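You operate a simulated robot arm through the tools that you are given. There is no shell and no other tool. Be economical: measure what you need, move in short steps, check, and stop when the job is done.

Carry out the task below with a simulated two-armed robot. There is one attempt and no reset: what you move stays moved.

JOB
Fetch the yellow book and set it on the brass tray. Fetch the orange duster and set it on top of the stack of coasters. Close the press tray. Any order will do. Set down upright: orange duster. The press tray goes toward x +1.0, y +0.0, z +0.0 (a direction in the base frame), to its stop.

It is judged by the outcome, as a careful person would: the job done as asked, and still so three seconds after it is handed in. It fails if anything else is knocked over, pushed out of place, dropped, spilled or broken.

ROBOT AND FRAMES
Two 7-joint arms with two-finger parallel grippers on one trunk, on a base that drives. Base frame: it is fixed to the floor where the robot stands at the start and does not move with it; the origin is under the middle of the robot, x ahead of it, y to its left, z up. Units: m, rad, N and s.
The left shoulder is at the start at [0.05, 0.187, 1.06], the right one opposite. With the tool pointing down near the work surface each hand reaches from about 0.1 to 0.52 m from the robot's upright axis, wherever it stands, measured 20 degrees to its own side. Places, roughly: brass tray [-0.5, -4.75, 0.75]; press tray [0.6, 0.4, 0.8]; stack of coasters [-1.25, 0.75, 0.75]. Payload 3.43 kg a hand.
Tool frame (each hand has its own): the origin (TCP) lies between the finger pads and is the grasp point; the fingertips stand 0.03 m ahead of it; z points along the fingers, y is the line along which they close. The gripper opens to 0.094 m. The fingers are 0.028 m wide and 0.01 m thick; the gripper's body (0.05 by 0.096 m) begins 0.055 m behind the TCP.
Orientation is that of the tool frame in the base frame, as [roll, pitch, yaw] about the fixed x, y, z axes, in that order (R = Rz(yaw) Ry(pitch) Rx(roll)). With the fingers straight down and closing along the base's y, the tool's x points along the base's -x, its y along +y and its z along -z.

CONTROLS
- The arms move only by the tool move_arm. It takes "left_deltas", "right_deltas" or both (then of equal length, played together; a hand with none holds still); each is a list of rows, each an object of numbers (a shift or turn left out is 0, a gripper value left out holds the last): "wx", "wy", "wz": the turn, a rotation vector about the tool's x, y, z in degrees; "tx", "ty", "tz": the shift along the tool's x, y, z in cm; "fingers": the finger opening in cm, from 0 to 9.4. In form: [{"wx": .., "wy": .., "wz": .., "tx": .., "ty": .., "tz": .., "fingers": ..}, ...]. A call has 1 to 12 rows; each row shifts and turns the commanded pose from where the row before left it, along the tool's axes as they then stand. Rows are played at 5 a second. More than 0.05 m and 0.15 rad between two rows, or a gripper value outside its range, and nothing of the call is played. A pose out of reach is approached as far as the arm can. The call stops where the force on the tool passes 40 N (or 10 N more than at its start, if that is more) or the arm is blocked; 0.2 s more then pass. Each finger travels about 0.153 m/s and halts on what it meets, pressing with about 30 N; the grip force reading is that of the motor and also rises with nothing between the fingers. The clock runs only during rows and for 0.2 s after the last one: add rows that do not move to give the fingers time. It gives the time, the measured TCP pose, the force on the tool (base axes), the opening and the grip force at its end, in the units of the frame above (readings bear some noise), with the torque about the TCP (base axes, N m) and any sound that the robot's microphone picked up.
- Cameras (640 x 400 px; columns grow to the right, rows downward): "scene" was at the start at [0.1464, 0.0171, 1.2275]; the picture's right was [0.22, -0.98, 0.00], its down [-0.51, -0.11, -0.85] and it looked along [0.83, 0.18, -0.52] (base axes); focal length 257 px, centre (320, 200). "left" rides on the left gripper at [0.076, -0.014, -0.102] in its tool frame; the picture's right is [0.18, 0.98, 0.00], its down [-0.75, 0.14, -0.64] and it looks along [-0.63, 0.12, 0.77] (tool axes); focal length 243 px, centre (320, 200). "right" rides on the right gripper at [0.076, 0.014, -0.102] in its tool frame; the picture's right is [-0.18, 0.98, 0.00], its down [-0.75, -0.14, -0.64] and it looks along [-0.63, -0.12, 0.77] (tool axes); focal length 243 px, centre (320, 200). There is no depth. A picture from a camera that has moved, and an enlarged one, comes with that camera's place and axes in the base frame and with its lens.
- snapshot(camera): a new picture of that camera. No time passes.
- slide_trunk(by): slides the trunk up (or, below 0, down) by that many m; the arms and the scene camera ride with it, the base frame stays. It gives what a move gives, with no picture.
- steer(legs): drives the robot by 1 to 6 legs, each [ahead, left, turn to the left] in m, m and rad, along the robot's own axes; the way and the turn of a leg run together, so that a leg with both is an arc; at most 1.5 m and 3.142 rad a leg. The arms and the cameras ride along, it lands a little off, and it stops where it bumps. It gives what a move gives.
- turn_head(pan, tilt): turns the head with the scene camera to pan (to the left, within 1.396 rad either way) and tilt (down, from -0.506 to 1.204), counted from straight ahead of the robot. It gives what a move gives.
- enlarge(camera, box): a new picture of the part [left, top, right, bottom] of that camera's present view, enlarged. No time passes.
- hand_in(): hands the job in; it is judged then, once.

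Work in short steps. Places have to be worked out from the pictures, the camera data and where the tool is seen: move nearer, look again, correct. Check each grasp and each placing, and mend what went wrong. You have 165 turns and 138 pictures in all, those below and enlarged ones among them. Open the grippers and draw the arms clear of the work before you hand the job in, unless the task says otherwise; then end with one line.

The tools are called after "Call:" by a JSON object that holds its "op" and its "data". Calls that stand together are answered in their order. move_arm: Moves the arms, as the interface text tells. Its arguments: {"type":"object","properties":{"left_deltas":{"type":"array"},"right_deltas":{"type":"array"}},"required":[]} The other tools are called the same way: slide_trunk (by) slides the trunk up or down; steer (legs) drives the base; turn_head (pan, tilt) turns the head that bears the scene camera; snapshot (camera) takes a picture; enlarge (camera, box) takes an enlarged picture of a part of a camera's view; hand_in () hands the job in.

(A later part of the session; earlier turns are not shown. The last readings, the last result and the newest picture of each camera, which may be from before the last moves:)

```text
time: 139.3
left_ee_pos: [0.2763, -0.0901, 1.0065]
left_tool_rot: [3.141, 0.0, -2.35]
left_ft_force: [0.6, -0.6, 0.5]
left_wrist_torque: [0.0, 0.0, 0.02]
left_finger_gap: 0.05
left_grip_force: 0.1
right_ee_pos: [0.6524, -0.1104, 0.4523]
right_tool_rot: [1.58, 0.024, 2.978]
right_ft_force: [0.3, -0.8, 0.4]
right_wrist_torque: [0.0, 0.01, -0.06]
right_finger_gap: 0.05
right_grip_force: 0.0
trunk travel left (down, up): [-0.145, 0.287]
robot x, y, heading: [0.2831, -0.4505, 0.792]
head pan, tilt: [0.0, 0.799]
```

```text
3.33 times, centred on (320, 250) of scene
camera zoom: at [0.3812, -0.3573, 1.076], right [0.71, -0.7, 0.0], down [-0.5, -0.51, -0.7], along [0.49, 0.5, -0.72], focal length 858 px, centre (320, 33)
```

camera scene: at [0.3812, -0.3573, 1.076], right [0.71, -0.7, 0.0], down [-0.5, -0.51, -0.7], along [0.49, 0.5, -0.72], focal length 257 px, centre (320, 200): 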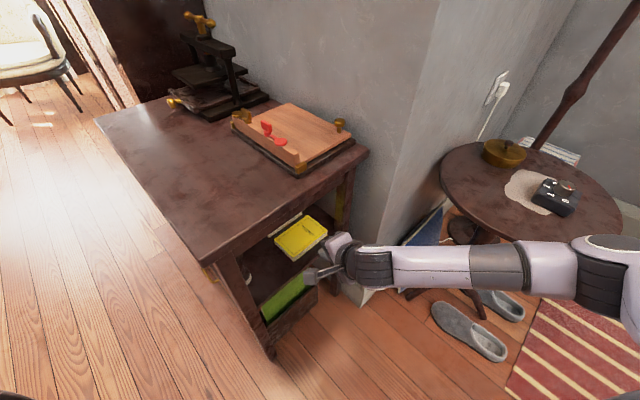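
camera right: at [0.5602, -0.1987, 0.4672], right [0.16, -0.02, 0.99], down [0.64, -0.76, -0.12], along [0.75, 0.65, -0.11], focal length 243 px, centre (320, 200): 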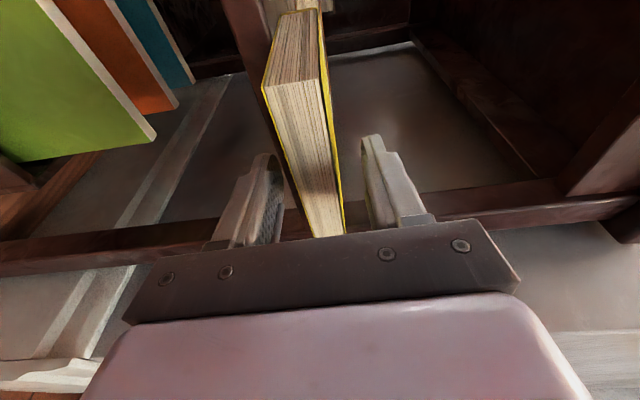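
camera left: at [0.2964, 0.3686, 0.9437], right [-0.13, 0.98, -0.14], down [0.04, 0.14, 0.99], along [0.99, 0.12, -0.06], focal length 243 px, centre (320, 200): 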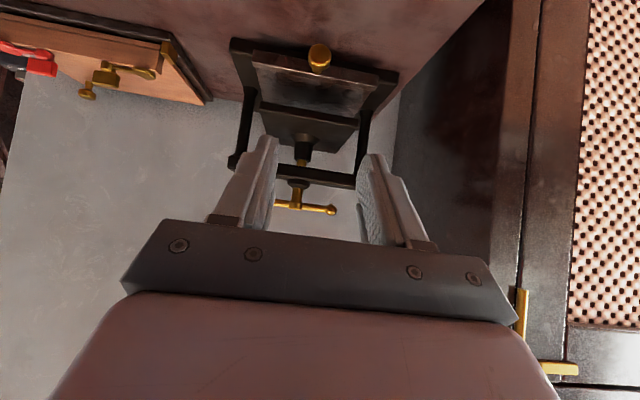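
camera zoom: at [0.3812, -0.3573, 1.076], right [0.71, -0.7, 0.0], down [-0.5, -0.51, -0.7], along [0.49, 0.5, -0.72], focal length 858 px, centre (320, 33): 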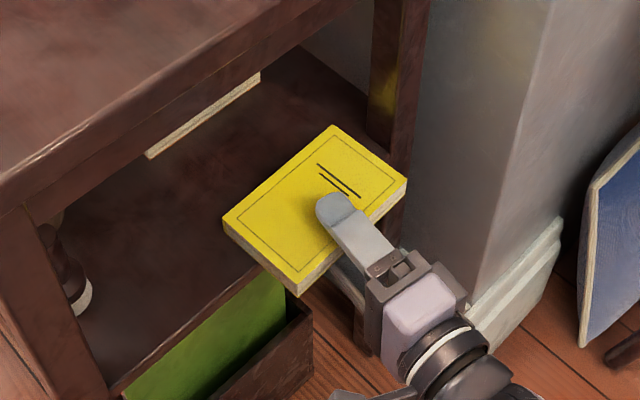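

Well placed. Closing on the book.

Call:
{"op": "move_arm", "data": {"right_deltas": [{"fingers": 3}, {"fingers": 1.5}, {"fingers": 0}, {}, {}]}}

Call:
{"op": "enlarge", "data": {"camera": "scene", "box": [240, 190, 400, 310]}}

```text
time: 140.5
left_ee_pos: [0.2768, -0.0899, 1.0062]
left_tool_rot: [3.141, 0.003, -2.347]
left_ft_force: [0.0, 0.4, -0.3]
left_wrist_torque: [0.03, -0.01, 0.02]
left_finger_gap: 0.0501
left_grip_force: 0.0
right_ee_pos: [0.6523, -0.1113, 0.4518]
right_tool_rot: [1.58, 0.025, 2.976]
right_ft_force: [0.0, 0.4, 0.4]
right_wrist_torque: [0.06, 0.13, -0.01]
right_finger_gap: 0.0256
right_grip_force: 30.1
trunk travel left (down, up): [-0.145, 0.287]
robot x, y, heading: [0.2838, -0.4548, 0.795]
head pan, tilt: [0.0, 0.799]
```

```text
3.33 times, centred on (320, 250) of scene
camera zoom: at [0.3812, -0.3573, 1.076], right [0.71, -0.7, 0.0], down [-0.5, -0.51, -0.7], along [0.49, 0.5, -0.72], focal length 858 px, centre (320, 33)
```

zoom: 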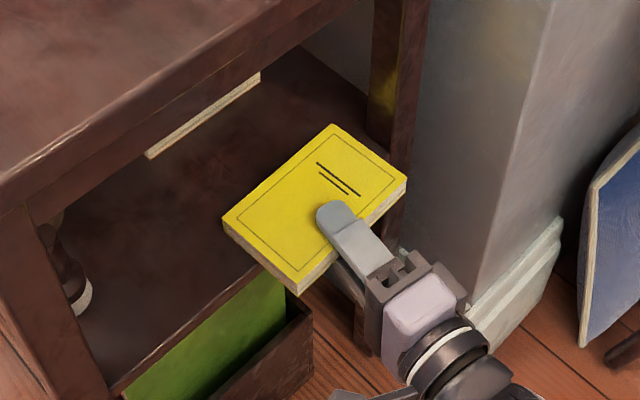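

Held, with a 25.6 mm gap. I'll lift slightly off the shelf and slide the robot straight back in -y to clear it.

Call:
{"op": "move_arm", "data": {"right_deltas": [{"ty": 0.8}, {"ty": 1.2}, {"tz": -1.5}, {"tz": -1.5}, {}]}}

Call:
{"op": "enlarge", "data": {"camera": "scene", "box": [200, 170, 440, 330]}}

```text
time: 141.7
left_ee_pos: [0.2769, -0.0899, 1.0064]
left_tool_rot: [3.141, 0.0, -2.349]
left_ft_force: [-0.3, -0.1, 0.3]
left_wrist_torque: [-0.02, 0.03, 0.0]
left_finger_gap: 0.0499
left_grip_force: 0.0
right_ee_pos: [0.6471, -0.1405, 0.4724]
right_tool_rot: [1.578, 0.023, 2.978]
right_ft_force: [-0.4, 0.0, -1.7]
right_wrist_torque: [-0.04, 0.04, -0.01]
right_finger_gap: 0.0258
right_grip_force: 29.4
trunk travel left (down, up): [-0.145, 0.287]
robot x, y, heading: [0.2813, -0.455, 0.793]
head pan, tilt: [0.0, 0.799]
```

```text
2.50 times, centred on (320, 250) of scene
camera zoom: at [0.3813, -0.3573, 1.076], right [0.71, -0.7, 0.0], down [-0.5, -0.51, -0.7], along [0.49, 0.5, -0.72], focal length 643 px, centre (320, 75)
```

zoom: 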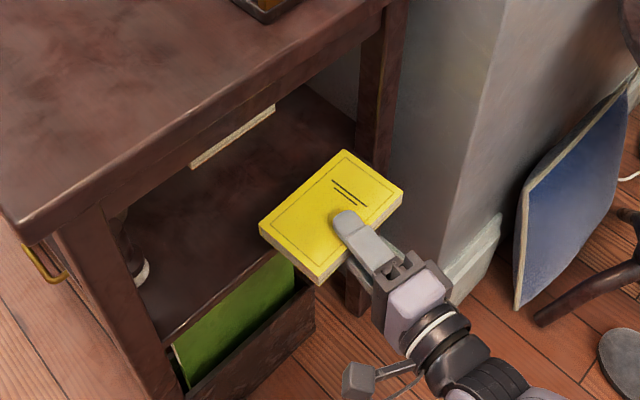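

The book is lifted and held flat. I'll back straight out and then raise the trunk.

Call:
{"op": "steer", "data": {"legs": [[-0.14, -0.14, 0], [-0.15, 0, 0]]}}

Call:
{"op": "slide_trunk", "data": {"by": 0.28}}

Call:
{"op": "snapshot", "data": {"camera": "scene"}}

```text
time: 144.2
left_ee_pos: [0.1746, -0.3923, 1.007]
left_tool_rot: [3.141, -0.001, -2.349]
left_ft_force: [-0.2, -0.1, 0.4]
left_wrist_torque: [0.0, 0.0, 0.02]
left_finger_gap: 0.0498
left_grip_force: 0.0
right_ee_pos: [0.5449, -0.4424, 0.473]
right_tool_rot: [1.58, 0.026, 2.979]
right_ft_force: [-0.2, 0.6, -2.0]
right_wrist_torque: [-0.04, -0.04, -0.01]
right_finger_gap: 0.0257
right_grip_force: 30.3
trunk travel left (down, up): [-0.145, 0.287]
robot x, y, heading: [0.1829, -0.7518, 0.794]
head pan, tilt: [0.0, 0.799]
```

```text
time: 147.1
left_ee_pos: [0.1744, -0.3925, 1.2861]
left_tool_rot: [3.141, 0.0, -2.349]
left_ft_force: [-0.2, -0.4, -0.2]
left_wrist_torque: [-0.01, 0.0, -0.03]
left_finger_gap: 0.0499
left_grip_force: 0.1
right_ee_pos: [0.5445, -0.4416, 0.7527]
right_tool_rot: [1.581, 0.025, 2.98]
right_ft_force: [0.4, 0.0, -0.8]
right_wrist_torque: [-0.07, -0.01, -0.01]
right_finger_gap: 0.0257
right_grip_force: 29.5
trunk travel left (down, up): [-0.425, 0.007]
robot x, y, heading: [0.1847, -0.7548, 0.794]
head pan, tilt: [0.0, 0.799]
```

```text
50 pictures are left
camera scene: at [0.2795, -0.6596, 1.3559], right [0.71, -0.7, 0.0], down [-0.5, -0.51, -0.7], along [0.49, 0.5, -0.72], focal length 257 px, centre (320, 200)
```

scene: 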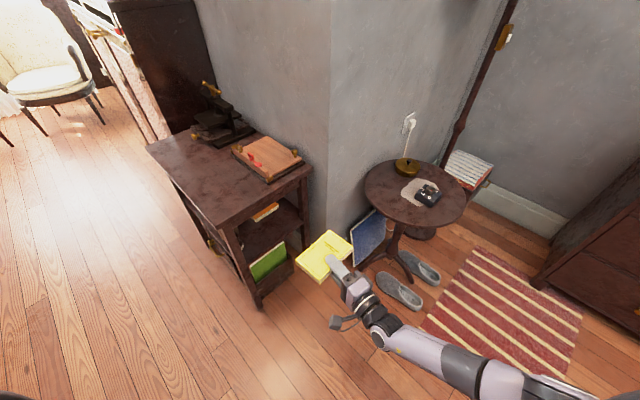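

Everything is intact. I'll raise the hand, back away, turn to face -y and drive towards the far bench.

Call:
{"op": "move_arm", "data": {"right_deltas": [{"ty": 4}, {"ty": 4}, {"ty": 4}, {"ty": 4}, {"ty": 3}, {}]}}

Call:
{"op": "steer", "data": {"legs": [[-0.4, 0, 0], [0, 0, -1.2], [0, 0, -1.165]]}}

Call:
{"op": "turn_head", "data": {"pan": 0.0, "tilt": 0.35}}

Call:
{"op": "snapshot", "data": {"camera": "scene"}}

```text
time: 148.5
left_ee_pos: [0.1744, -0.3926, 1.2859]
left_tool_rot: [-3.141, -0.001, -2.348]
left_ft_force: [1.0, 0.0, 0.0]
left_wrist_torque: [0.0, -0.03, -0.01]
left_finger_gap: 0.0501
left_grip_force: 0.1
right_ee_pos: [0.5406, -0.44, 0.9411]
right_tool_rot: [1.58, 0.023, 2.978]
right_ft_force: [1.7, -0.9, -1.1]
right_wrist_torque: [-0.02, -0.01, 0.01]
right_finger_gap: 0.0256
right_grip_force: 29.8
trunk travel left (down, up): [-0.425, 0.007]
robot x, y, heading: [0.1808, -0.7562, 0.798]
head pan, tilt: [0.0, 0.799]
```

```text
time: 156.9
left_ee_pos: [0.1613, -1.2965, 1.287]
left_tool_rot: [-3.141, 0.0, 1.571]
left_ft_force: [0.1, 0.3, 0.0]
left_wrist_torque: [0.0, -0.01, 0.0]
left_finger_gap: 0.0499
left_grip_force: 0.1
right_ee_pos: [-0.1335, -1.5215, 0.9397]
right_tool_rot: [1.58, 0.026, 0.612]
right_ft_force: [-0.6, 0.8, -1.4]
right_wrist_torque: [0.07, 0.03, -0.02]
right_finger_gap: 0.0259
right_grip_force: 29.8
trunk travel left (down, up): [-0.425, 0.007]
robot x, y, heading: [-0.0972, -1.0423, -1.573]
head pan, tilt: [0.0, 0.799]
```

```text
time: 157.8
left_ee_pos: [0.1605, -1.2967, 1.2858]
left_tool_rot: [3.14, -0.001, 1.569]
left_ft_force: [-0.1, -0.3, -0.4]
left_wrist_torque: [-0.02, 0.0, -0.01]
left_finger_gap: 0.05
left_grip_force: 0.1
right_ee_pos: [-0.1333, -1.5203, 0.9403]
right_tool_rot: [1.578, 0.023, 0.612]
right_ft_force: [-1.0, -0.2, -1.8]
right_wrist_torque: [0.1, 0.04, -0.02]
right_finger_gap: 0.0259
right_grip_force: 30.4
trunk travel left (down, up): [-0.425, 0.007]
robot x, y, heading: [-0.0972, -1.0416, -1.57]
head pan, tilt: [0.0, 0.351]
```

```text
49 pictures are left
camera scene: at [-0.0981, -1.1958, 1.3955], right [-1.0, 0.0, 0.0], down [0.0, 0.34, -0.94], along [0.0, -0.94, -0.34], focal length 257 px, centre (320, 200)
```

scene: 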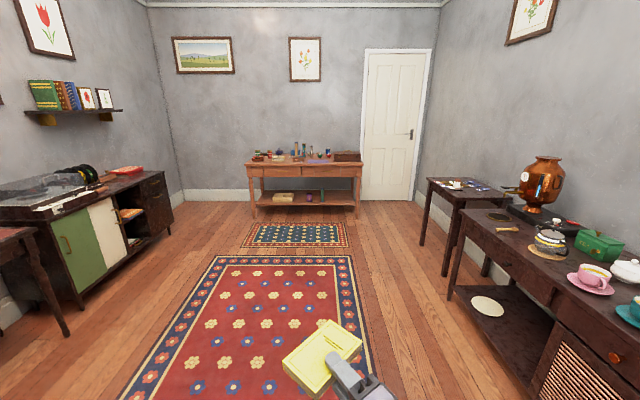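

The way ahead is clear. Driving to just short of the bench.

Call:
{"op": "steer", "data": {"legs": [[1.2, 0, 0], [1.2, 0, 0]]}}

Call:
{"op": "turn_head", "data": {"pan": 0.0, "tilt": 0.5}}

Call:
{"op": "snapshot", "data": {"camera": "scene"}}

```text
time: 169.5
left_ee_pos: [0.1635, -3.6979, 1.2854]
left_tool_rot: [-3.141, 0.001, 1.573]
left_ft_force: [-0.5, -0.9, -0.2]
left_wrist_torque: [0.01, -0.01, 0.0]
left_finger_gap: 0.0502
left_grip_force: 0.1
right_ee_pos: [-0.1289, -3.9222, 0.94]
right_tool_rot: [1.579, 0.024, 0.615]
right_ft_force: [0.0, -0.4, -1.3]
right_wrist_torque: [0.07, 0.03, -0.02]
right_finger_gap: 0.0255
right_grip_force: 30.3
trunk travel left (down, up): [-0.425, 0.007]
robot x, y, heading: [-0.0995, -3.4455, -1.562]
head pan, tilt: [0.0, 0.351]
```

```text
time: 170.2
left_ee_pos: [0.1633, -3.698, 1.2857]
left_tool_rot: [3.141, 0.0, 1.573]
left_ft_force: [0.3, 1.3, 0.5]
left_wrist_torque: [0.0, 0.03, 0.01]
left_finger_gap: 0.0501
left_grip_force: 0.1
right_ee_pos: [-0.1292, -3.9225, 0.9418]
right_tool_rot: [1.58, 0.023, 0.618]
right_ft_force: [-0.3, -0.6, -2.1]
right_wrist_torque: [0.07, 0.05, -0.02]
right_finger_gap: 0.0257
right_grip_force: 30.4
trunk travel left (down, up): [-0.425, 0.007]
robot x, y, heading: [-0.0941, -3.4405, -1.572]
head pan, tilt: [0.0, 0.499]
```

```text
48 pictures are left
camera scene: at [-0.0965, -3.5958, 1.382], right [-1.0, 0.0, 0.0], down [0.0, 0.48, -0.88], along [0.0, -0.88, -0.48], focal length 257 px, centre (320, 200)
```

scene: 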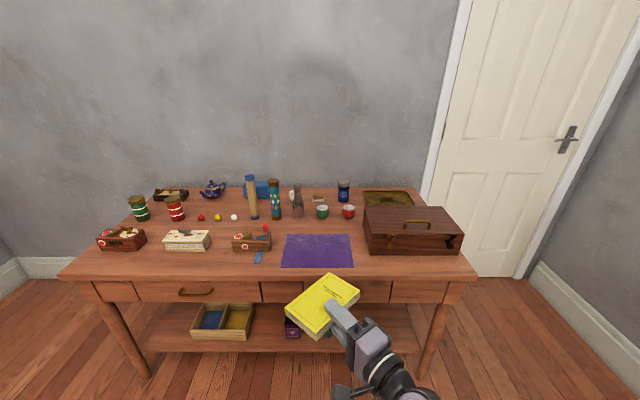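

Something brass-coloured and flat is behind the wooden case, at pixel (388, 198). Zooming in.

Call:
{"op": "enlarge", "data": {"camera": "scene", "box": [320, 160, 480, 270]}}

```text
3.64 times, centred on (400, 215) of scene
camera zoom: at [-0.0965, -3.5958, 1.382], right [-1.0, 0.0, 0.0], down [0.0, 0.48, -0.88], along [0.0, -0.88, -0.48], focal length 936 px, centre (29, 146)
```

zoom: 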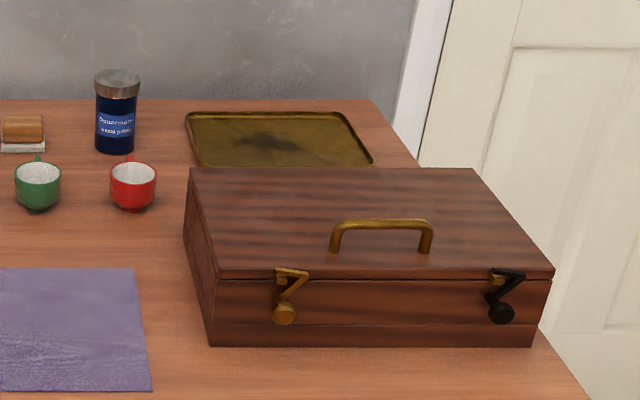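

The brass tray is at about x -0.555…-0.33, y -4.84…-4.67, behind the wooden case. I'll approach it from the right end of the bench so the hand avoids the case, and pass midway between the bench and the small table.

Call:
{"op": "steer", "data": {"legs": [[0, -0.3, 0], [0.48, -0.505, 0]]}}

Call:
{"op": "turn_head", "data": {"pan": 0.3, "tilt": 0.7}}

Call:
{"op": "snapshot", "data": {"camera": "scene"}}

```text
time: 175.7
left_ee_pos: [-0.642, -4.1796, 1.2866]
left_tool_rot: [-3.14, 0.0, 1.569]
left_ft_force: [-0.1, 0.4, 0.1]
left_wrist_torque: [0.03, 0.01, 0.03]
left_finger_gap: 0.0498
left_grip_force: 0.1
right_ee_pos: [-0.9377, -4.4036, 0.9401]
right_tool_rot: [1.58, 0.025, 0.612]
right_ft_force: [0.2, -0.4, -2.7]
right_wrist_torque: [0.05, 0.06, -0.05]
right_finger_gap: 0.0256
right_grip_force: 30.6
trunk travel left (down, up): [-0.425, 0.007]
robot x, y, heading: [-0.9007, -3.9253, -1.576]
head pan, tilt: [0.0, 0.499]
```

```text
time: 176.5
left_ee_pos: [-0.6424, -4.1792, 1.2863]
left_tool_rot: [3.141, -0.001, 1.568]
left_ft_force: [0.2, 0.1, -0.5]
left_wrist_torque: [0.0, -0.04, -0.02]
left_finger_gap: 0.0501
left_grip_force: 0.1
right_ee_pos: [-0.9371, -4.4044, 0.942]
right_tool_rot: [1.579, 0.024, 0.612]
right_ft_force: [-0.7, -0.1, -1.5]
right_wrist_torque: [0.07, 0.08, -0.03]
right_finger_gap: 0.0256
right_grip_force: 30.3
trunk travel left (down, up): [-0.425, 0.007]
robot x, y, heading: [-0.9012, -3.9243, -1.573]
head pan, tilt: [0.3, 0.7]
```

```text
46 pictures are left
camera scene: at [-0.8774, -4.067, 1.3642], right [-0.96, -0.29, 0.0], down [-0.19, 0.62, -0.77], along [0.22, -0.73, -0.64], focal length 257 px, centre (320, 200)
```

scene: 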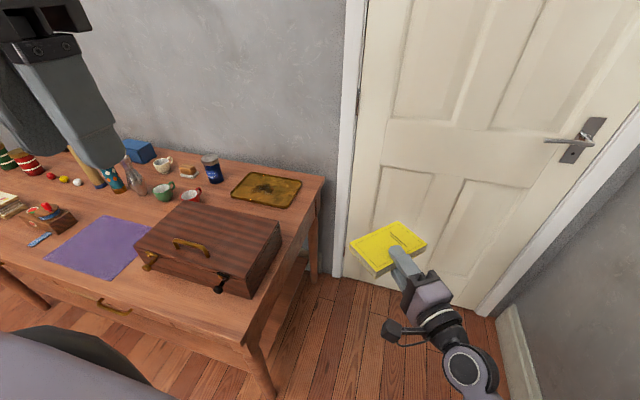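

The tray measures about x -0.57…-0.325, y -4.845…-4.685, and the bench end is at x≈-0.648. Moving to the staging spot and turning to face the bench end.

Call:
{"op": "steer", "data": {"legs": [[0.42, -0.11, 0], [0, 0, 0.92]]}}

Call:
{"op": "turn_head", "data": {"pan": 0.1, "tilt": 0.75}}

Call:
{"op": "snapshot", "data": {"camera": "scene"}}

```text
time: 181.5
left_ee_pos: [-0.652, -4.2911, 1.2866]
left_tool_rot: [-3.14, 0.001, 2.495]
left_ft_force: [0.0, 0.5, 0.9]
left_wrist_torque: [0.0, -0.03, 0.01]
left_finger_gap: 0.0499
left_grip_force: 0.0
right_ee_pos: [-0.6506, -4.6594, 0.9406]
right_tool_rot: [1.579, 0.027, 1.54]
right_ft_force: [0.3, 0.6, -2.5]
right_wrist_torque: [-0.03, 0.04, 0.0]
right_finger_gap: 0.0259
right_grip_force: 30.1
trunk travel left (down, up): [-0.425, 0.007]
robot x, y, heading: [-1.0109, -4.3447, -0.644]
head pan, tilt: [0.3, 0.7]
```

```text
time: 182.3
left_ee_pos: [-0.653, -4.2907, 1.2873]
left_tool_rot: [3.142, 0.001, 2.496]
left_ft_force: [-0.8, 0.1, -0.4]
left_wrist_torque: [0.03, -0.03, 0.02]
left_finger_gap: 0.0499
left_grip_force: 0.1
right_ee_pos: [-0.6498, -4.6614, 0.9409]
right_tool_rot: [1.582, 0.024, 1.541]
right_ft_force: [0.0, 1.0, -1.8]
right_wrist_torque: [0.0, 0.06, 0.02]
right_finger_gap: 0.0259
right_grip_force: 29.5
trunk travel left (down, up): [-0.425, 0.007]
robot x, y, heading: [-1.0134, -4.3451, -0.644]
head pan, tilt: [0.099, 0.75]
```

```text
45 pictures are left
camera scene: at [-0.8945, -4.4262, 1.36], right [-0.52, -0.85, 0.0], down [-0.58, 0.35, -0.73], along [0.63, -0.38, -0.68], focal length 257 px, centre (320, 200)
```

scene: 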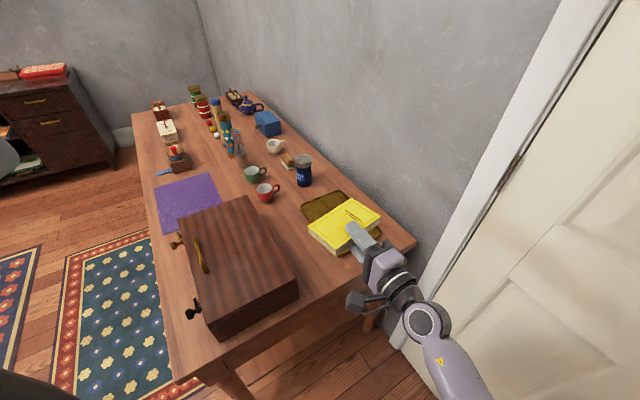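

Now to measure the tray accurately: the hand camera and a scene zoom.

Call:
{"op": "snapshot", "data": {"camera": "right"}}

Call:
{"op": "enlarge", "data": {"camera": "scene", "box": [260, 160, 440, 300]}}

```text
44 pictures are left
camera right: at [-0.7506, -4.5802, 0.9556], right [0.0, -0.16, 0.99], down [-0.67, -0.74, -0.12], along [0.74, -0.66, -0.11], focal length 243 px, centre (320, 200)
```

right: 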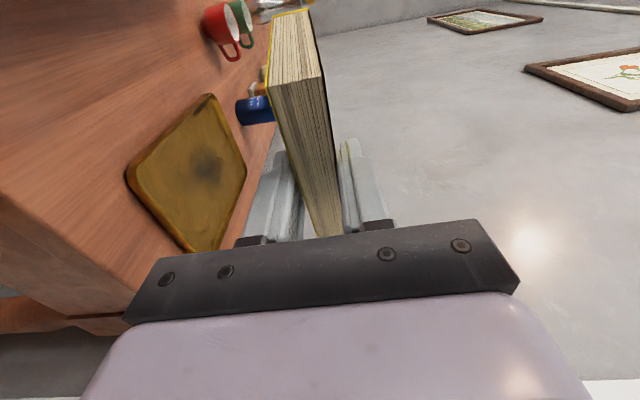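

```text
2.86 times, centred on (350, 230) of scene
camera zoom: at [-0.8945, -4.4262, 1.36], right [-0.52, -0.85, 0.0], down [-0.58, 0.35, -0.73], along [0.63, -0.38, -0.68], focal length 735 px, centre (234, 114)
```

zoom: 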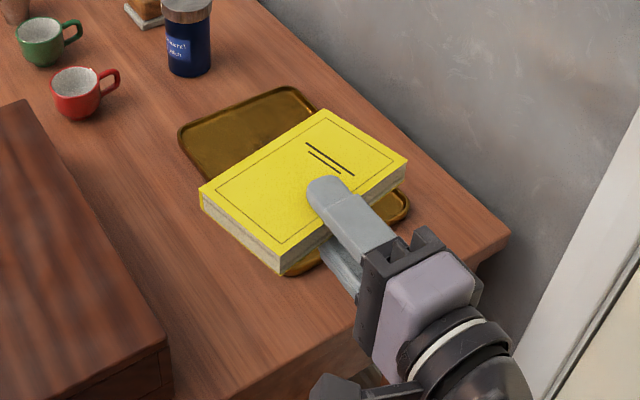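

The tray measures x -0.569…-0.337, y -4.845…-4.692, centred at (-0.453, -4.768). I'll rotate the hand by -9° so the book aligns, tilt down 30°, and move above the tray.

Call:
{"op": "move_arm", "data": {"right_deltas": [{"wy": -4.45}, {"wy": -4.45}, {"wx": 7.5}, {"wx": 7.5}, {"wx": 7.5}, {"wx": 7.5}, {}]}}

Call:
{"op": "move_arm", "data": {"right_deltas": [{"tx": -1.25, "ty": 0.46, "tz": 4.0}, {"tx": -1.25, "ty": 0.46, "tz": 4.0}, {"tx": -1.25, "ty": 0.46, "tz": 4.0}, {"tx": -1.25, "ty": 0.46, "tz": 4.0}, {"tx": -1.25, "ty": 0.46, "tz": 4.2}, {}]}}

Call:
{"op": "enlarge", "data": {"camera": "scene", "box": [240, 130, 420, 270]}}

```text
time: 183.1
left_ee_pos: [-0.6517, -4.2915, 1.2872]
left_tool_rot: [-3.141, 0.003, 2.494]
left_ft_force: [-0.3, -0.4, -0.3]
left_wrist_torque: [-0.02, 0.0, 0.02]
left_finger_gap: 0.0503
left_grip_force: 0.0
right_ee_pos: [-0.6796, -4.7108, 0.9115]
right_tool_rot: [1.749, 0.234, 1.401]
right_ft_force: [0.1, -0.1, -1.4]
right_wrist_torque: [0.01, 0.05, -0.01]
right_finger_gap: 0.0256
right_grip_force: 30.1
trunk travel left (down, up): [-0.425, 0.007]
robot x, y, heading: [-1.0143, -4.3441, -0.647]
head pan, tilt: [0.099, 0.75]
stopped in row 3 (right hand): the arm was blocked; the commanded pose is now the measured one
```

```text
time: 184.5
left_ee_pos: [-0.6525, -4.2903, 1.2859]
left_tool_rot: [3.14, 0.001, 2.496]
left_ft_force: [0.9, 0.3, 0.5]
left_wrist_torque: [0.0, 0.0, 0.0]
left_finger_gap: 0.0499
left_grip_force: 0.1
right_ee_pos: [-0.4897, -4.8078, 0.9132]
right_tool_rot: [1.745, 0.233, 1.401]
right_ft_force: [0.1, 0.3, -1.8]
right_wrist_torque: [0.04, 0.08, 0.0]
right_finger_gap: 0.0257
right_grip_force: 29.9
trunk travel left (down, up): [-0.425, 0.007]
robot x, y, heading: [-1.0118, -4.3438, -0.646]
head pan, tilt: [0.099, 0.75]
```

```text
2.86 times, centred on (330, 200) of scene
camera zoom: at [-0.8949, -4.4263, 1.36], right [-0.52, -0.85, 0.0], down [-0.58, 0.35, -0.73], along [0.62, -0.38, -0.68], focal length 735 px, centre (291, 200)
```

zoom: 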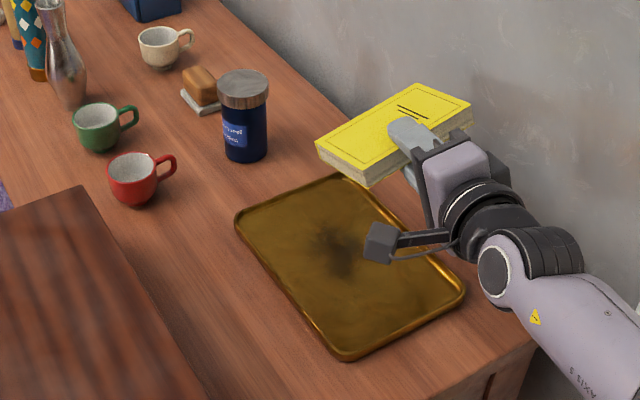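

The wrist was blocked by a limit near the body, so the tilt ended up partial (10° pitch, 13° sideways). The book is still held. I'll shift away from the wall over the tray, then complete the rotation here, where the arm is more extended.

Call:
{"op": "move_arm", "data": {"right_deltas": [{"tx": 2.1, "ty": 2.0, "tz": -0.3}, {"tx": 2.1, "ty": 2.0, "tz": -0.3}, {"wx": 5, "wy": 0.95, "wz": 3.2}, {"wx": 5, "wy": 0.95, "wz": 3.2}, {"wx": 5, "wy": 0.95, "wz": 3.2}, {"wx": 5, "wy": 0.95, "wz": 3.2}, {}]}}

Call:
{"op": "enlarge", "data": {"camera": "scene", "box": [240, 130, 420, 270]}}

```text
time: 186.1
left_ee_pos: [-0.6528, -4.2907, 1.2861]
left_tool_rot: [3.14, -0.002, 2.496]
left_ft_force: [-0.4, 1.0, 0.2]
left_wrist_torque: [-0.02, -0.02, -0.03]
left_finger_gap: 0.05
left_grip_force: 0.2
right_ee_pos: [-0.4768, -4.7859, 0.9182]
right_tool_rot: [2.036, 0.019, 1.405]
right_ft_force: [0.0, 0.5, -0.9]
right_wrist_torque: [0.01, 0.04, 0.03]
right_finger_gap: 0.0253
right_grip_force: 30.0
right hand out of reach, approached as far as the arm can: row 4, 5, 6
trunk travel left (down, up): [-0.425, 0.007]
robot x, y, heading: [-1.0105, -4.3416, -0.646]
head pan, tilt: [0.099, 0.75]
```

```text
2.86 times, centred on (330, 200) of scene
camera zoom: at [-0.8945, -4.4267, 1.3599], right [-0.52, -0.85, 0.0], down [-0.58, 0.35, -0.73], along [0.62, -0.38, -0.68], focal length 735 px, centre (291, 200)
```

zoom: 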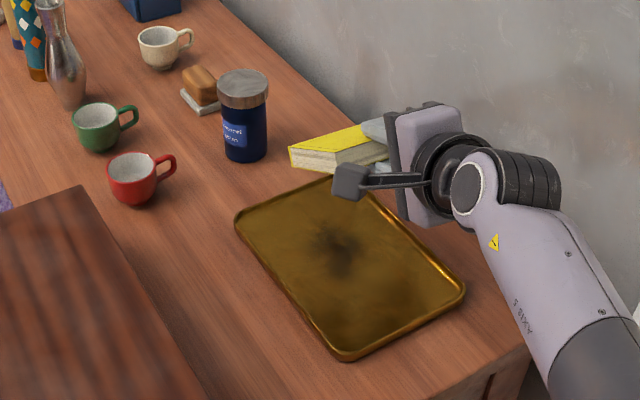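

In this direction the arm is at its limit, and the tray is only 15 cm deep anyway. The book fits better with its long side along x, so I'll swing the hand clockwise to come in diagonally, shifting +y as I go, and check.

Call:
{"op": "move_arm", "data": {"right_deltas": [{"tx": 0.79, "ty": -0.06, "tz": -0.12, "wy": -5.35, "wz": 2.72}, {"tx": 0.77, "ty": -0.1, "tz": -0.19, "wy": -5.35, "wz": 2.72}, {"tx": 0.74, "ty": -0.13, "tz": -0.26, "wy": -5.35, "wz": 2.72}, {"tx": 0.71, "ty": -0.17, "tz": -0.33, "wy": -5.35, "wz": 2.72}, {"tx": 0.66, "ty": -0.2, "tz": -0.4, "wy": -5.35, "wz": 2.72}, {"tx": 0.62, "ty": -0.23, "tz": -0.45, "wy": -5.35, "wz": 2.72}, {}]}}

Call:
{"op": "snapshot", "data": {"camera": "scene"}}

```text
time: 187.7
left_ee_pos: [-0.6523, -4.2923, 1.2851]
left_tool_rot: [-3.141, -0.001, 2.495]
left_ft_force: [0.1, -0.1, -1.0]
left_wrist_torque: [0.02, 0.02, 0.0]
left_finger_gap: 0.0499
left_grip_force: 0.0
right_ee_pos: [-0.477, -4.7973, 0.9302]
right_tool_rot: [2.024, 0.031, 1.367]
right_ft_force: [0.4, 0.0, -1.1]
right_wrist_torque: [-0.01, 0.07, 0.01]
right_finger_gap: 0.0255
right_grip_force: 30.1
right hand out of reach, approached as far as the arm can: row 1, 2, 3, 4, 5, 6
trunk travel left (down, up): [-0.425, 0.007]
robot x, y, heading: [-1.014, -4.3512, -0.646]
head pan, tilt: [0.099, 0.75]
```

```text
40 pictures are left
camera scene: at [-0.8945, -4.4264, 1.3599], right [-0.52, -0.85, 0.0], down [-0.58, 0.35, -0.73], along [0.62, -0.38, -0.68], focal length 257 px, centre (320, 200)
```

scene: 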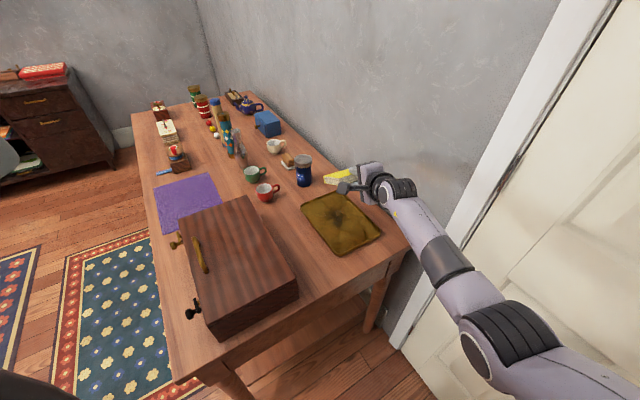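

The arm is at a limit, but its pose is good: 26° tilt, with the book nearly aligned to the tray. I'll do the remaining motion with the base (+4 cm in y) and the trunk (lowering).

Call:
{"op": "steer", "data": {"legs": [[-0.024, 0.032, 0]]}}

Call:
{"op": "enlarge", "data": {"camera": "scene", "box": [250, 130, 430, 270]}}

Call:
{"op": "snapshot", "data": {"camera": "right"}}

```text
time: 188.6
left_ee_pos: [-0.6525, -4.2496, 1.2851]
left_tool_rot: [-3.138, 0.003, 2.496]
left_ft_force: [-0.3, 0.2, -0.2]
left_wrist_torque: [-0.04, -0.03, -0.02]
left_finger_gap: 0.0499
left_grip_force: 0.0
right_ee_pos: [-0.4762, -4.7573, 0.9308]
right_tool_rot: [2.023, 0.032, 1.367]
right_ft_force: [-0.2, 0.8, -1.7]
right_wrist_torque: [0.02, 0.09, -0.03]
right_finger_gap: 0.0255
right_grip_force: 30.3
trunk travel left (down, up): [-0.425, 0.007]
robot x, y, heading: [-1.0141, -4.3065, -0.639]
head pan, tilt: [0.099, 0.75]
```

```text
2.86 times, centred on (340, 200) of scene
camera zoom: at [-0.8945, -4.3852, 1.36], right [-0.52, -0.85, 0.0], down [-0.58, 0.35, -0.73], along [0.62, -0.38, -0.68], focal length 735 px, centre (263, 200)
```

zoom: 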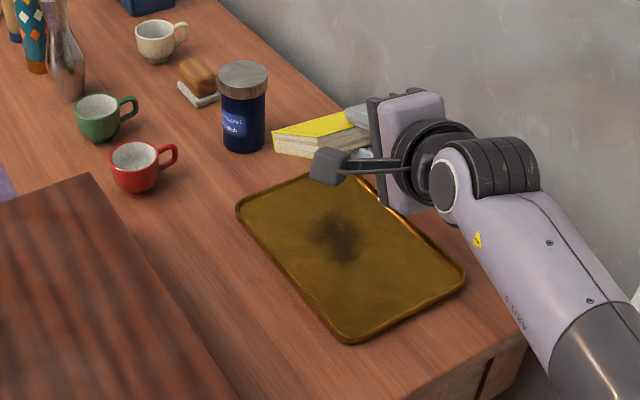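

```text
38 pictures are left
camera right: at [-0.5448, -4.6632, 0.9871], right [0.39, -0.24, 0.89], down [-0.78, -0.6, 0.18], along [0.49, -0.76, -0.42], focal length 243 px, centre (320, 200)
```

right: 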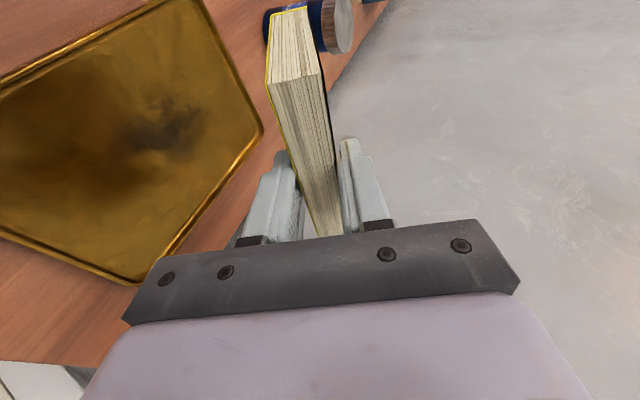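

TCP is at (-0.476, -4.757), right where I want it, with the elbow beyond the bench end. Lowering the trunk 9 cm.

Call:
{"op": "slide_trunk", "data": {"by": -0.09}}

Call:
{"op": "enlarge", "data": {"camera": "scene", "box": [250, 100, 450, 250]}}

Call:
{"op": "snapshot", "data": {"camera": "right"}}

```text
time: 189.8
left_ee_pos: [-0.6524, -4.2509, 1.1957]
left_tool_rot: [-3.141, 0.001, 2.497]
left_ft_force: [0.1, 0.1, 0.7]
left_wrist_torque: [-0.02, 0.02, 0.0]
left_finger_gap: 0.0501
left_grip_force: 0.1
right_ee_pos: [-0.4764, -4.7586, 0.8397]
right_tool_rot: [2.023, 0.031, 1.366]
right_ft_force: [-0.9, 0.2, -0.5]
right_wrist_torque: [0.03, 0.07, 0.04]
right_finger_gap: 0.0258
right_grip_force: 29.8
trunk travel left (down, up): [-0.335, 0.097]
robot x, y, heading: [-1.0154, -4.3063, -0.65]
head pan, tilt: [0.099, 0.75]
```

```text
2.67 times, centred on (350, 175) of scene
camera zoom: at [-0.8946, -4.3864, 1.27], right [-0.52, -0.85, 0.0], down [-0.58, 0.35, -0.73], along [0.62, -0.38, -0.68], focal length 686 px, centre (240, 267)
```

zoom: 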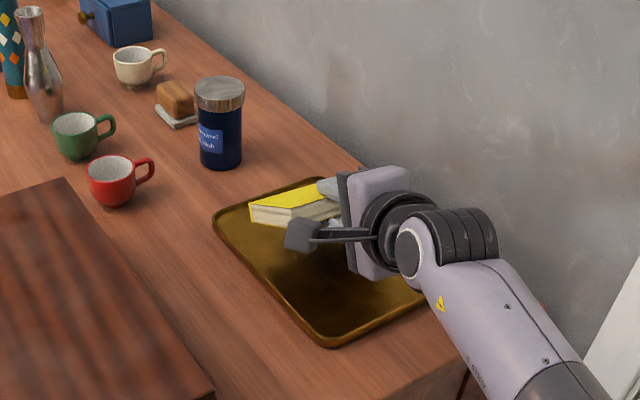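

```text
36 pictures are left
camera right: at [-0.5449, -4.6639, 0.8967], right [0.39, -0.24, 0.89], down [-0.78, -0.6, 0.18], along [0.49, -0.76, -0.42], focal length 243 px, centre (320, 200)
```

right: 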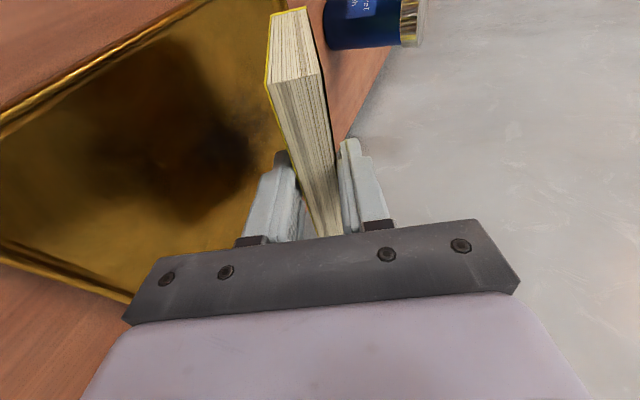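

The book's far-left corner is at about (-0.387, -4.71), slightly too far in. I'll nudge the base by (-0.018, +0.006) and lower gently.

Call:
{"op": "steer", "data": {"legs": [[-0.018, -0.006, 0]]}}

Call:
{"op": "slide_trunk", "data": {"by": -0.018}}

Call:
{"op": "enlarge", "data": {"camera": "scene", "box": [270, 110, 410, 220]}}

```text
time: 190.6
left_ee_pos: [-0.6705, -4.2448, 1.197]
left_tool_rot: [3.14, 0.001, 2.496]
left_ft_force: [0.0, 0.7, 0.3]
left_wrist_torque: [0.02, -0.01, -0.01]
left_finger_gap: 0.0499
left_grip_force: 0.0
right_ee_pos: [-0.494, -4.751, 0.8395]
right_tool_rot: [2.024, 0.032, 1.367]
right_ft_force: [-0.3, 0.4, -1.4]
right_wrist_torque: [0.02, 0.05, 0.02]
right_finger_gap: 0.0257
right_grip_force: 29.5
trunk travel left (down, up): [-0.335, 0.097]
robot x, y, heading: [-1.0298, -4.2988, -0.65]
head pan, tilt: [0.099, 0.75]
```

```text
time: 191.2
left_ee_pos: [-0.6708, -4.2454, 1.1779]
left_tool_rot: [3.141, 0.001, 2.496]
left_ft_force: [0.2, -0.6, 0.2]
left_wrist_torque: [0.0, 0.02, -0.01]
left_finger_gap: 0.0498
left_grip_force: 0.1
right_ee_pos: [-0.4949, -4.7519, 0.8214]
right_tool_rot: [2.023, 0.031, 1.366]
right_ft_force: [0.0, 0.3, -0.8]
right_wrist_torque: [-0.01, 0.1, -0.01]
right_finger_gap: 0.0256
right_grip_force: 29.7
trunk travel left (down, up): [-0.317, 0.115]
robot x, y, heading: [-1.0286, -4.299, -0.643]
head pan, tilt: [0.099, 0.75]
```

```text
3.64 times, centred on (340, 165) of scene
camera zoom: at [-0.9125, -4.3804, 1.2519], right [-0.52, -0.85, 0.0], down [-0.58, 0.35, -0.73], along [0.62, -0.38, -0.68], focal length 936 px, centre (247, 327)
```

zoom: 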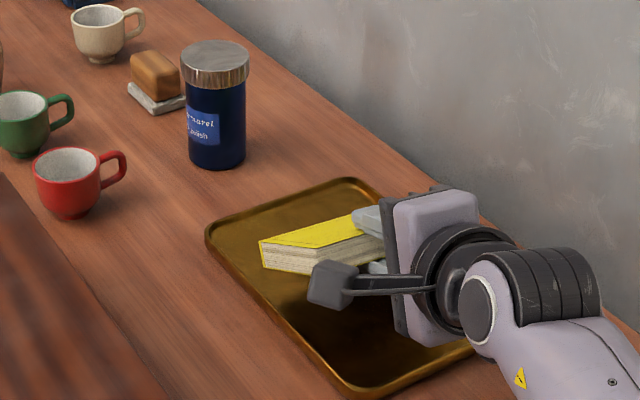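

Nearly down. Lowering in small trunk steps until the far edge touches.

Call:
{"op": "slide_trunk", "data": {"by": -0.007}}

Call:
{"op": "slide_trunk", "data": {"by": -0.004}}

```text
time: 191.8
left_ee_pos: [-0.6712, -4.2452, 1.1715]
left_tool_rot: [-3.141, 0.001, 2.496]
left_ft_force: [0.6, -0.1, -0.9]
left_wrist_torque: [0.02, -0.03, -0.03]
left_finger_gap: 0.0499
left_grip_force: 0.0
right_ee_pos: [-0.494, -4.7519, 0.815]
right_tool_rot: [2.024, 0.032, 1.366]
right_ft_force: [-0.9, 0.4, -1.9]
right_wrist_torque: [0.01, 0.06, -0.01]
right_finger_gap: 0.0254
right_grip_force: 30.1
trunk travel left (down, up): [-0.31, 0.122]
robot x, y, heading: [-1.0312, -4.2998, -0.651]
head pan, tilt: [0.099, 0.75]
```

```text
time: 192.3
left_ee_pos: [-0.6695, -4.2446, 1.1672]
left_tool_rot: [-3.141, 0.0, 2.496]
left_ft_force: [-0.1, 0.0, -0.1]
left_wrist_torque: [0.02, -0.04, -0.01]
left_finger_gap: 0.05
left_grip_force: 0.1
right_ee_pos: [-0.4935, -4.7527, 0.8112]
right_tool_rot: [2.023, 0.032, 1.366]
right_ft_force: [0.6, 0.0, -0.7]
right_wrist_torque: [0.04, 0.08, 0.05]
right_finger_gap: 0.0256
right_grip_force: 29.9
trunk travel left (down, up): [-0.306, 0.126]
robot x, y, heading: [-1.0269, -4.2989, -0.646]
head pan, tilt: [0.099, 0.75]
```

Call:
{"op": "slide_trunk", "data": {"by": -0.004}}

Call:
{"op": "slide_trunk", "data": {"by": -0.004}}

Call:
{"op": "enlarge", "data": {"camera": "scene", "box": [270, 110, 410, 220]}}

```text
time: 192.8
left_ee_pos: [-0.6699, -4.2446, 1.163]
left_tool_rot: [3.142, 0.002, 2.495]
left_ft_force: [0.5, 0.0, -0.7]
left_wrist_torque: [0.02, -0.01, 0.01]
left_finger_gap: 0.0501
left_grip_force: 0.0
right_ee_pos: [-0.4954, -4.7502, 0.806]
right_tool_rot: [2.023, 0.031, 1.366]
right_ft_force: [-0.5, 0.7, -1.7]
right_wrist_torque: [0.02, 0.06, 0.01]
right_finger_gap: 0.0256
right_grip_force: 30.2
trunk travel left (down, up): [-0.302, 0.13]
robot x, y, heading: [-1.032, -4.2976, -0.649]
head pan, tilt: [0.099, 0.75]
```

```text
time: 193.4
left_ee_pos: [-0.6699, -4.2459, 1.1594]
left_tool_rot: [3.14, 0.001, 2.495]
left_ft_force: [-0.2, -0.5, 0.0]
left_wrist_torque: [0.03, 0.01, -0.02]
left_finger_gap: 0.05
left_grip_force: 0.2
right_ee_pos: [-0.4945, -4.7517, 0.8047]
right_tool_rot: [2.02, 0.032, 1.367]
right_ft_force: [-1.0, 0.5, 1.8]
right_wrist_torque: [-0.23, -0.18, -0.02]
right_finger_gap: 0.0257
right_grip_force: 30.1
trunk travel left (down, up): [-0.298, 0.134]
robot x, y, heading: [-1.0313, -4.2966, -0.645]
head pan, tilt: [0.099, 0.75]
```

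```text
3.64 times, centred on (340, 165) of scene
camera zoom: at [-0.9128, -4.3801, 1.2331], right [-0.52, -0.85, 0.0], down [-0.58, 0.35, -0.73], along [0.63, -0.38, -0.68], focal length 936 px, centre (247, 327)
```

zoom: 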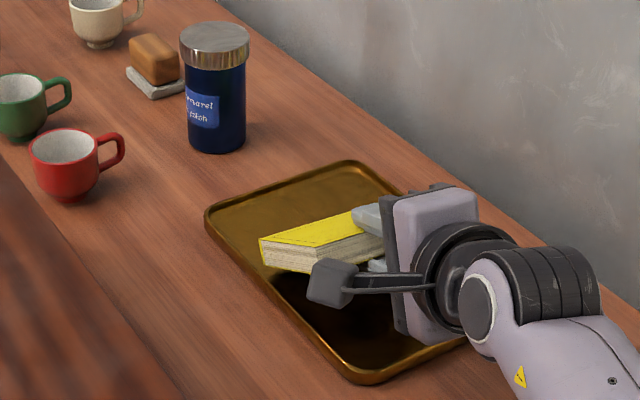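

Contact: the far edge is resting on the tray. Opening the fingers gently so the book's near side settles onto the lower finger.

Call:
{"op": "move_arm", "data": {"right_deltas": [{"fingers": 2.8}, {"fingers": 3.2}, {"fingers": 3.6}, {"fingers": 4.0}, {}]}}

Call:
{"op": "enlarge", "data": {"camera": "scene", "box": [270, 110, 410, 220]}}

Call:
{"op": "snapshot", "data": {"camera": "right"}}

```text
time: 194.6
left_ee_pos: [-0.6706, -4.2453, 1.1603]
left_tool_rot: [3.141, -0.001, 2.495]
left_ft_force: [0.2, -0.2, -0.4]
left_wrist_torque: [0.02, -0.01, 0.0]
left_finger_gap: 0.0501
left_grip_force: 0.2
right_ee_pos: [-0.4949, -4.7516, 0.8029]
right_tool_rot: [2.025, 0.03, 1.367]
right_ft_force: [-0.9, -0.3, -1.2]
right_wrist_torque: [0.02, 0.03, 0.02]
right_finger_gap: 0.0404
right_grip_force: 0.1
trunk travel left (down, up): [-0.298, 0.134]
robot x, y, heading: [-1.0301, -4.2979, -0.642]
head pan, tilt: [0.099, 0.75]
```

```text
3.64 times, centred on (340, 165) of scene
camera zoom: at [-0.9124, -4.3804, 1.233], right [-0.52, -0.85, 0.0], down [-0.58, 0.35, -0.73], along [0.62, -0.38, -0.68], focal length 936 px, centre (247, 327)
```

zoom: 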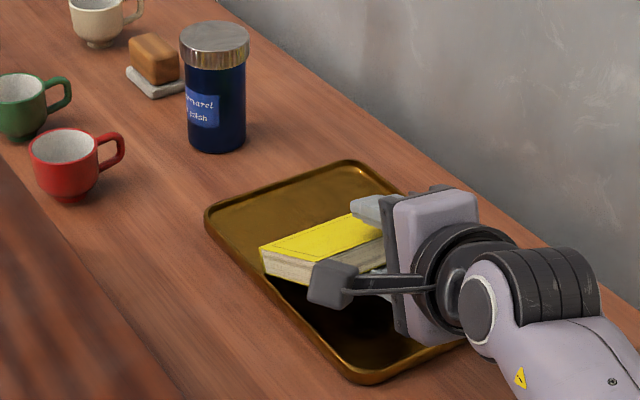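

```text
32 pictures are left
camera right: at [-0.5627, -4.6579, 0.8597], right [0.39, -0.24, 0.89], down [-0.78, -0.6, 0.18], along [0.49, -0.76, -0.42], focal length 243 px, centre (320, 200)
```

right: 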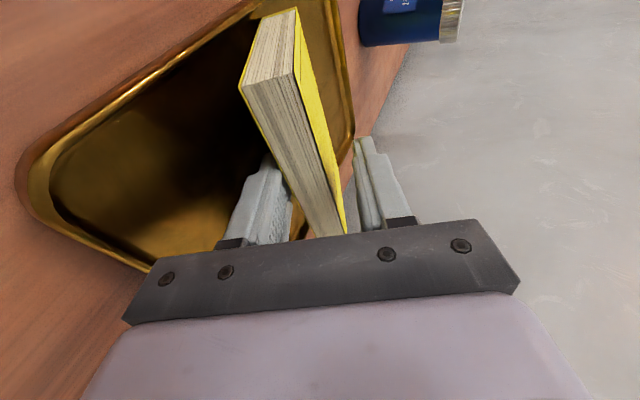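

The book now rests on the lower finger with its far edge on the tray. I'll withdraw horizontally with the base, about 2 cm first, and check whether the book stays.

Call:
{"op": "steer", "data": {"legs": [[-0.018, -0.013, 0]]}}

Call:
{"op": "snapshot", "data": {"camera": "right"}}

Call:
{"op": "enlarge", "data": {"camera": "scene", "box": [270, 110, 410, 220]}}

```text
time: 195.4
left_ee_pos: [-0.693, -4.2446, 1.1595]
left_tool_rot: [3.141, 0.002, 2.495]
left_ft_force: [-0.9, 0.3, -0.2]
left_wrist_torque: [0.02, -0.01, 0.02]
left_finger_gap: 0.0501
left_grip_force: 0.0
right_ee_pos: [-0.5165, -4.7509, 0.803]
right_tool_rot: [2.022, 0.032, 1.367]
right_ft_force: [-0.5, -0.4, -0.2]
right_wrist_torque: [-0.04, 0.0, 0.03]
right_finger_gap: 0.0406
right_grip_force: 0.2
trunk travel left (down, up): [-0.298, 0.134]
robot x, y, heading: [-1.0551, -4.3022, -0.646]
head pan, tilt: [0.099, 0.75]
```

```text
31 pictures are left
camera right: at [-0.5853, -4.6573, 0.86], right [0.39, -0.24, 0.89], down [-0.78, -0.6, 0.18], along [0.49, -0.76, -0.42], focal length 243 px, centre (320, 200)
```

right: 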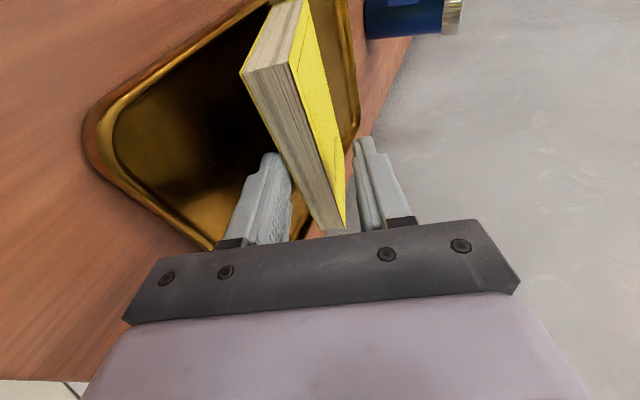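

```text
3.64 times, centred on (340, 165) of scene
camera zoom: at [-0.9352, -4.3798, 1.233], right [-0.52, -0.85, 0.0], down [-0.58, 0.35, -0.73], along [0.63, -0.38, -0.68], focal length 936 px, centre (247, 327)
```

zoom: 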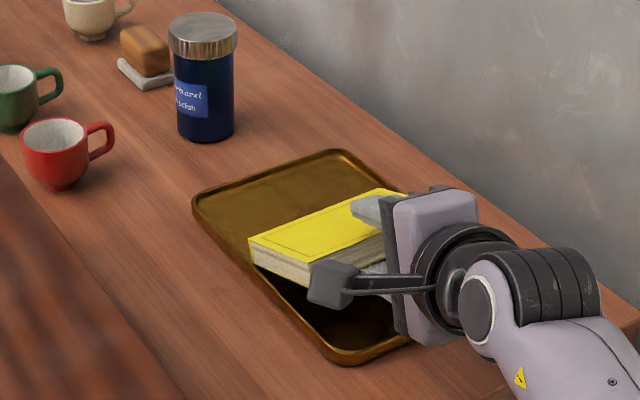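

The book's left end is about 1.2 cm too close to the front rim. I'll re-clamp lightly, lift a few millimetres, shift the base by (+0.012, -0.013) and set it down again.

Call:
{"op": "move_arm", "data": {"right_deltas": [{"fingers": 3}, {"fingers": 2}, {"fingers": 1.5}, {}]}}

Call:
{"op": "slide_trunk", "data": {"by": 0.01}}

Call:
{"op": "steer", "data": {"legs": [[0.018, -0.004, 0]]}}

Call:
{"op": "enlarge", "data": {"camera": "scene", "box": [270, 110, 410, 220]}}

```text
time: 196.4
left_ee_pos: [-0.6938, -4.2443, 1.1609]
left_tool_rot: [3.141, 0.001, 2.495]
left_ft_force: [0.2, 0.1, 0.5]
left_wrist_torque: [-0.01, 0.01, 0.02]
left_finger_gap: 0.0501
left_grip_force: 0.0
right_ee_pos: [-0.5169, -4.7512, 0.8041]
right_tool_rot: [2.021, 0.03, 1.368]
right_ft_force: [1.1, -0.1, 0.2]
right_wrist_torque: [-0.19, -0.17, 0.05]
right_finger_gap: 0.0219
right_grip_force: 29.7
trunk travel left (down, up): [-0.298, 0.134]
robot x, y, heading: [-1.0506, -4.2968, -0.646]
head pan, tilt: [0.099, 0.75]
```

```text
time: 197.0
left_ee_pos: [-0.6928, -4.2444, 1.1694]
left_tool_rot: [-3.142, -0.001, 2.494]
left_ft_force: [0.9, 0.4, -0.5]
left_wrist_torque: [0.0, -0.03, 0.0]
left_finger_gap: 0.05
left_grip_force: 0.0
right_ee_pos: [-0.5163, -4.7523, 0.8128]
right_tool_rot: [2.025, 0.032, 1.367]
right_ft_force: [0.7, 0.4, -1.2]
right_wrist_torque: [0.04, 0.1, -0.02]
right_finger_gap: 0.0216
right_grip_force: 30.5
trunk travel left (down, up): [-0.308, 0.124]
robot x, y, heading: [-1.0505, -4.3013, -0.649]
head pan, tilt: [0.099, 0.75]
```

```text
time: 197.7
left_ee_pos: [-0.6807, -4.2588, 1.1696]
left_tool_rot: [-3.141, 0.0, 2.493]
left_ft_force: [0.4, -0.6, 0.5]
left_wrist_torque: [0.03, 0.01, 0.01]
left_finger_gap: 0.05
left_grip_force: 0.0
right_ee_pos: [-0.5041, -4.7657, 0.8114]
right_tool_rot: [2.025, 0.033, 1.366]
right_ft_force: [-0.4, 0.2, -1.3]
right_wrist_torque: [0.0, 0.07, -0.01]
right_finger_gap: 0.0215
right_grip_force: 29.8
trunk travel left (down, up): [-0.308, 0.124]
robot x, y, heading: [-1.0395, -4.313, -0.645]
head pan, tilt: [0.099, 0.75]
```

```text
3.64 times, centred on (340, 165) of scene
camera zoom: at [-0.9223, -4.3943, 1.2428], right [-0.52, -0.85, 0.0], down [-0.58, 0.35, -0.73], along [0.62, -0.38, -0.68], focal length 936 px, centre (247, 327)
```

zoom: 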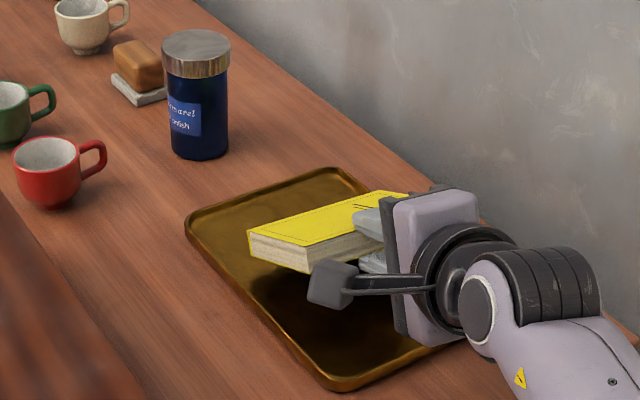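

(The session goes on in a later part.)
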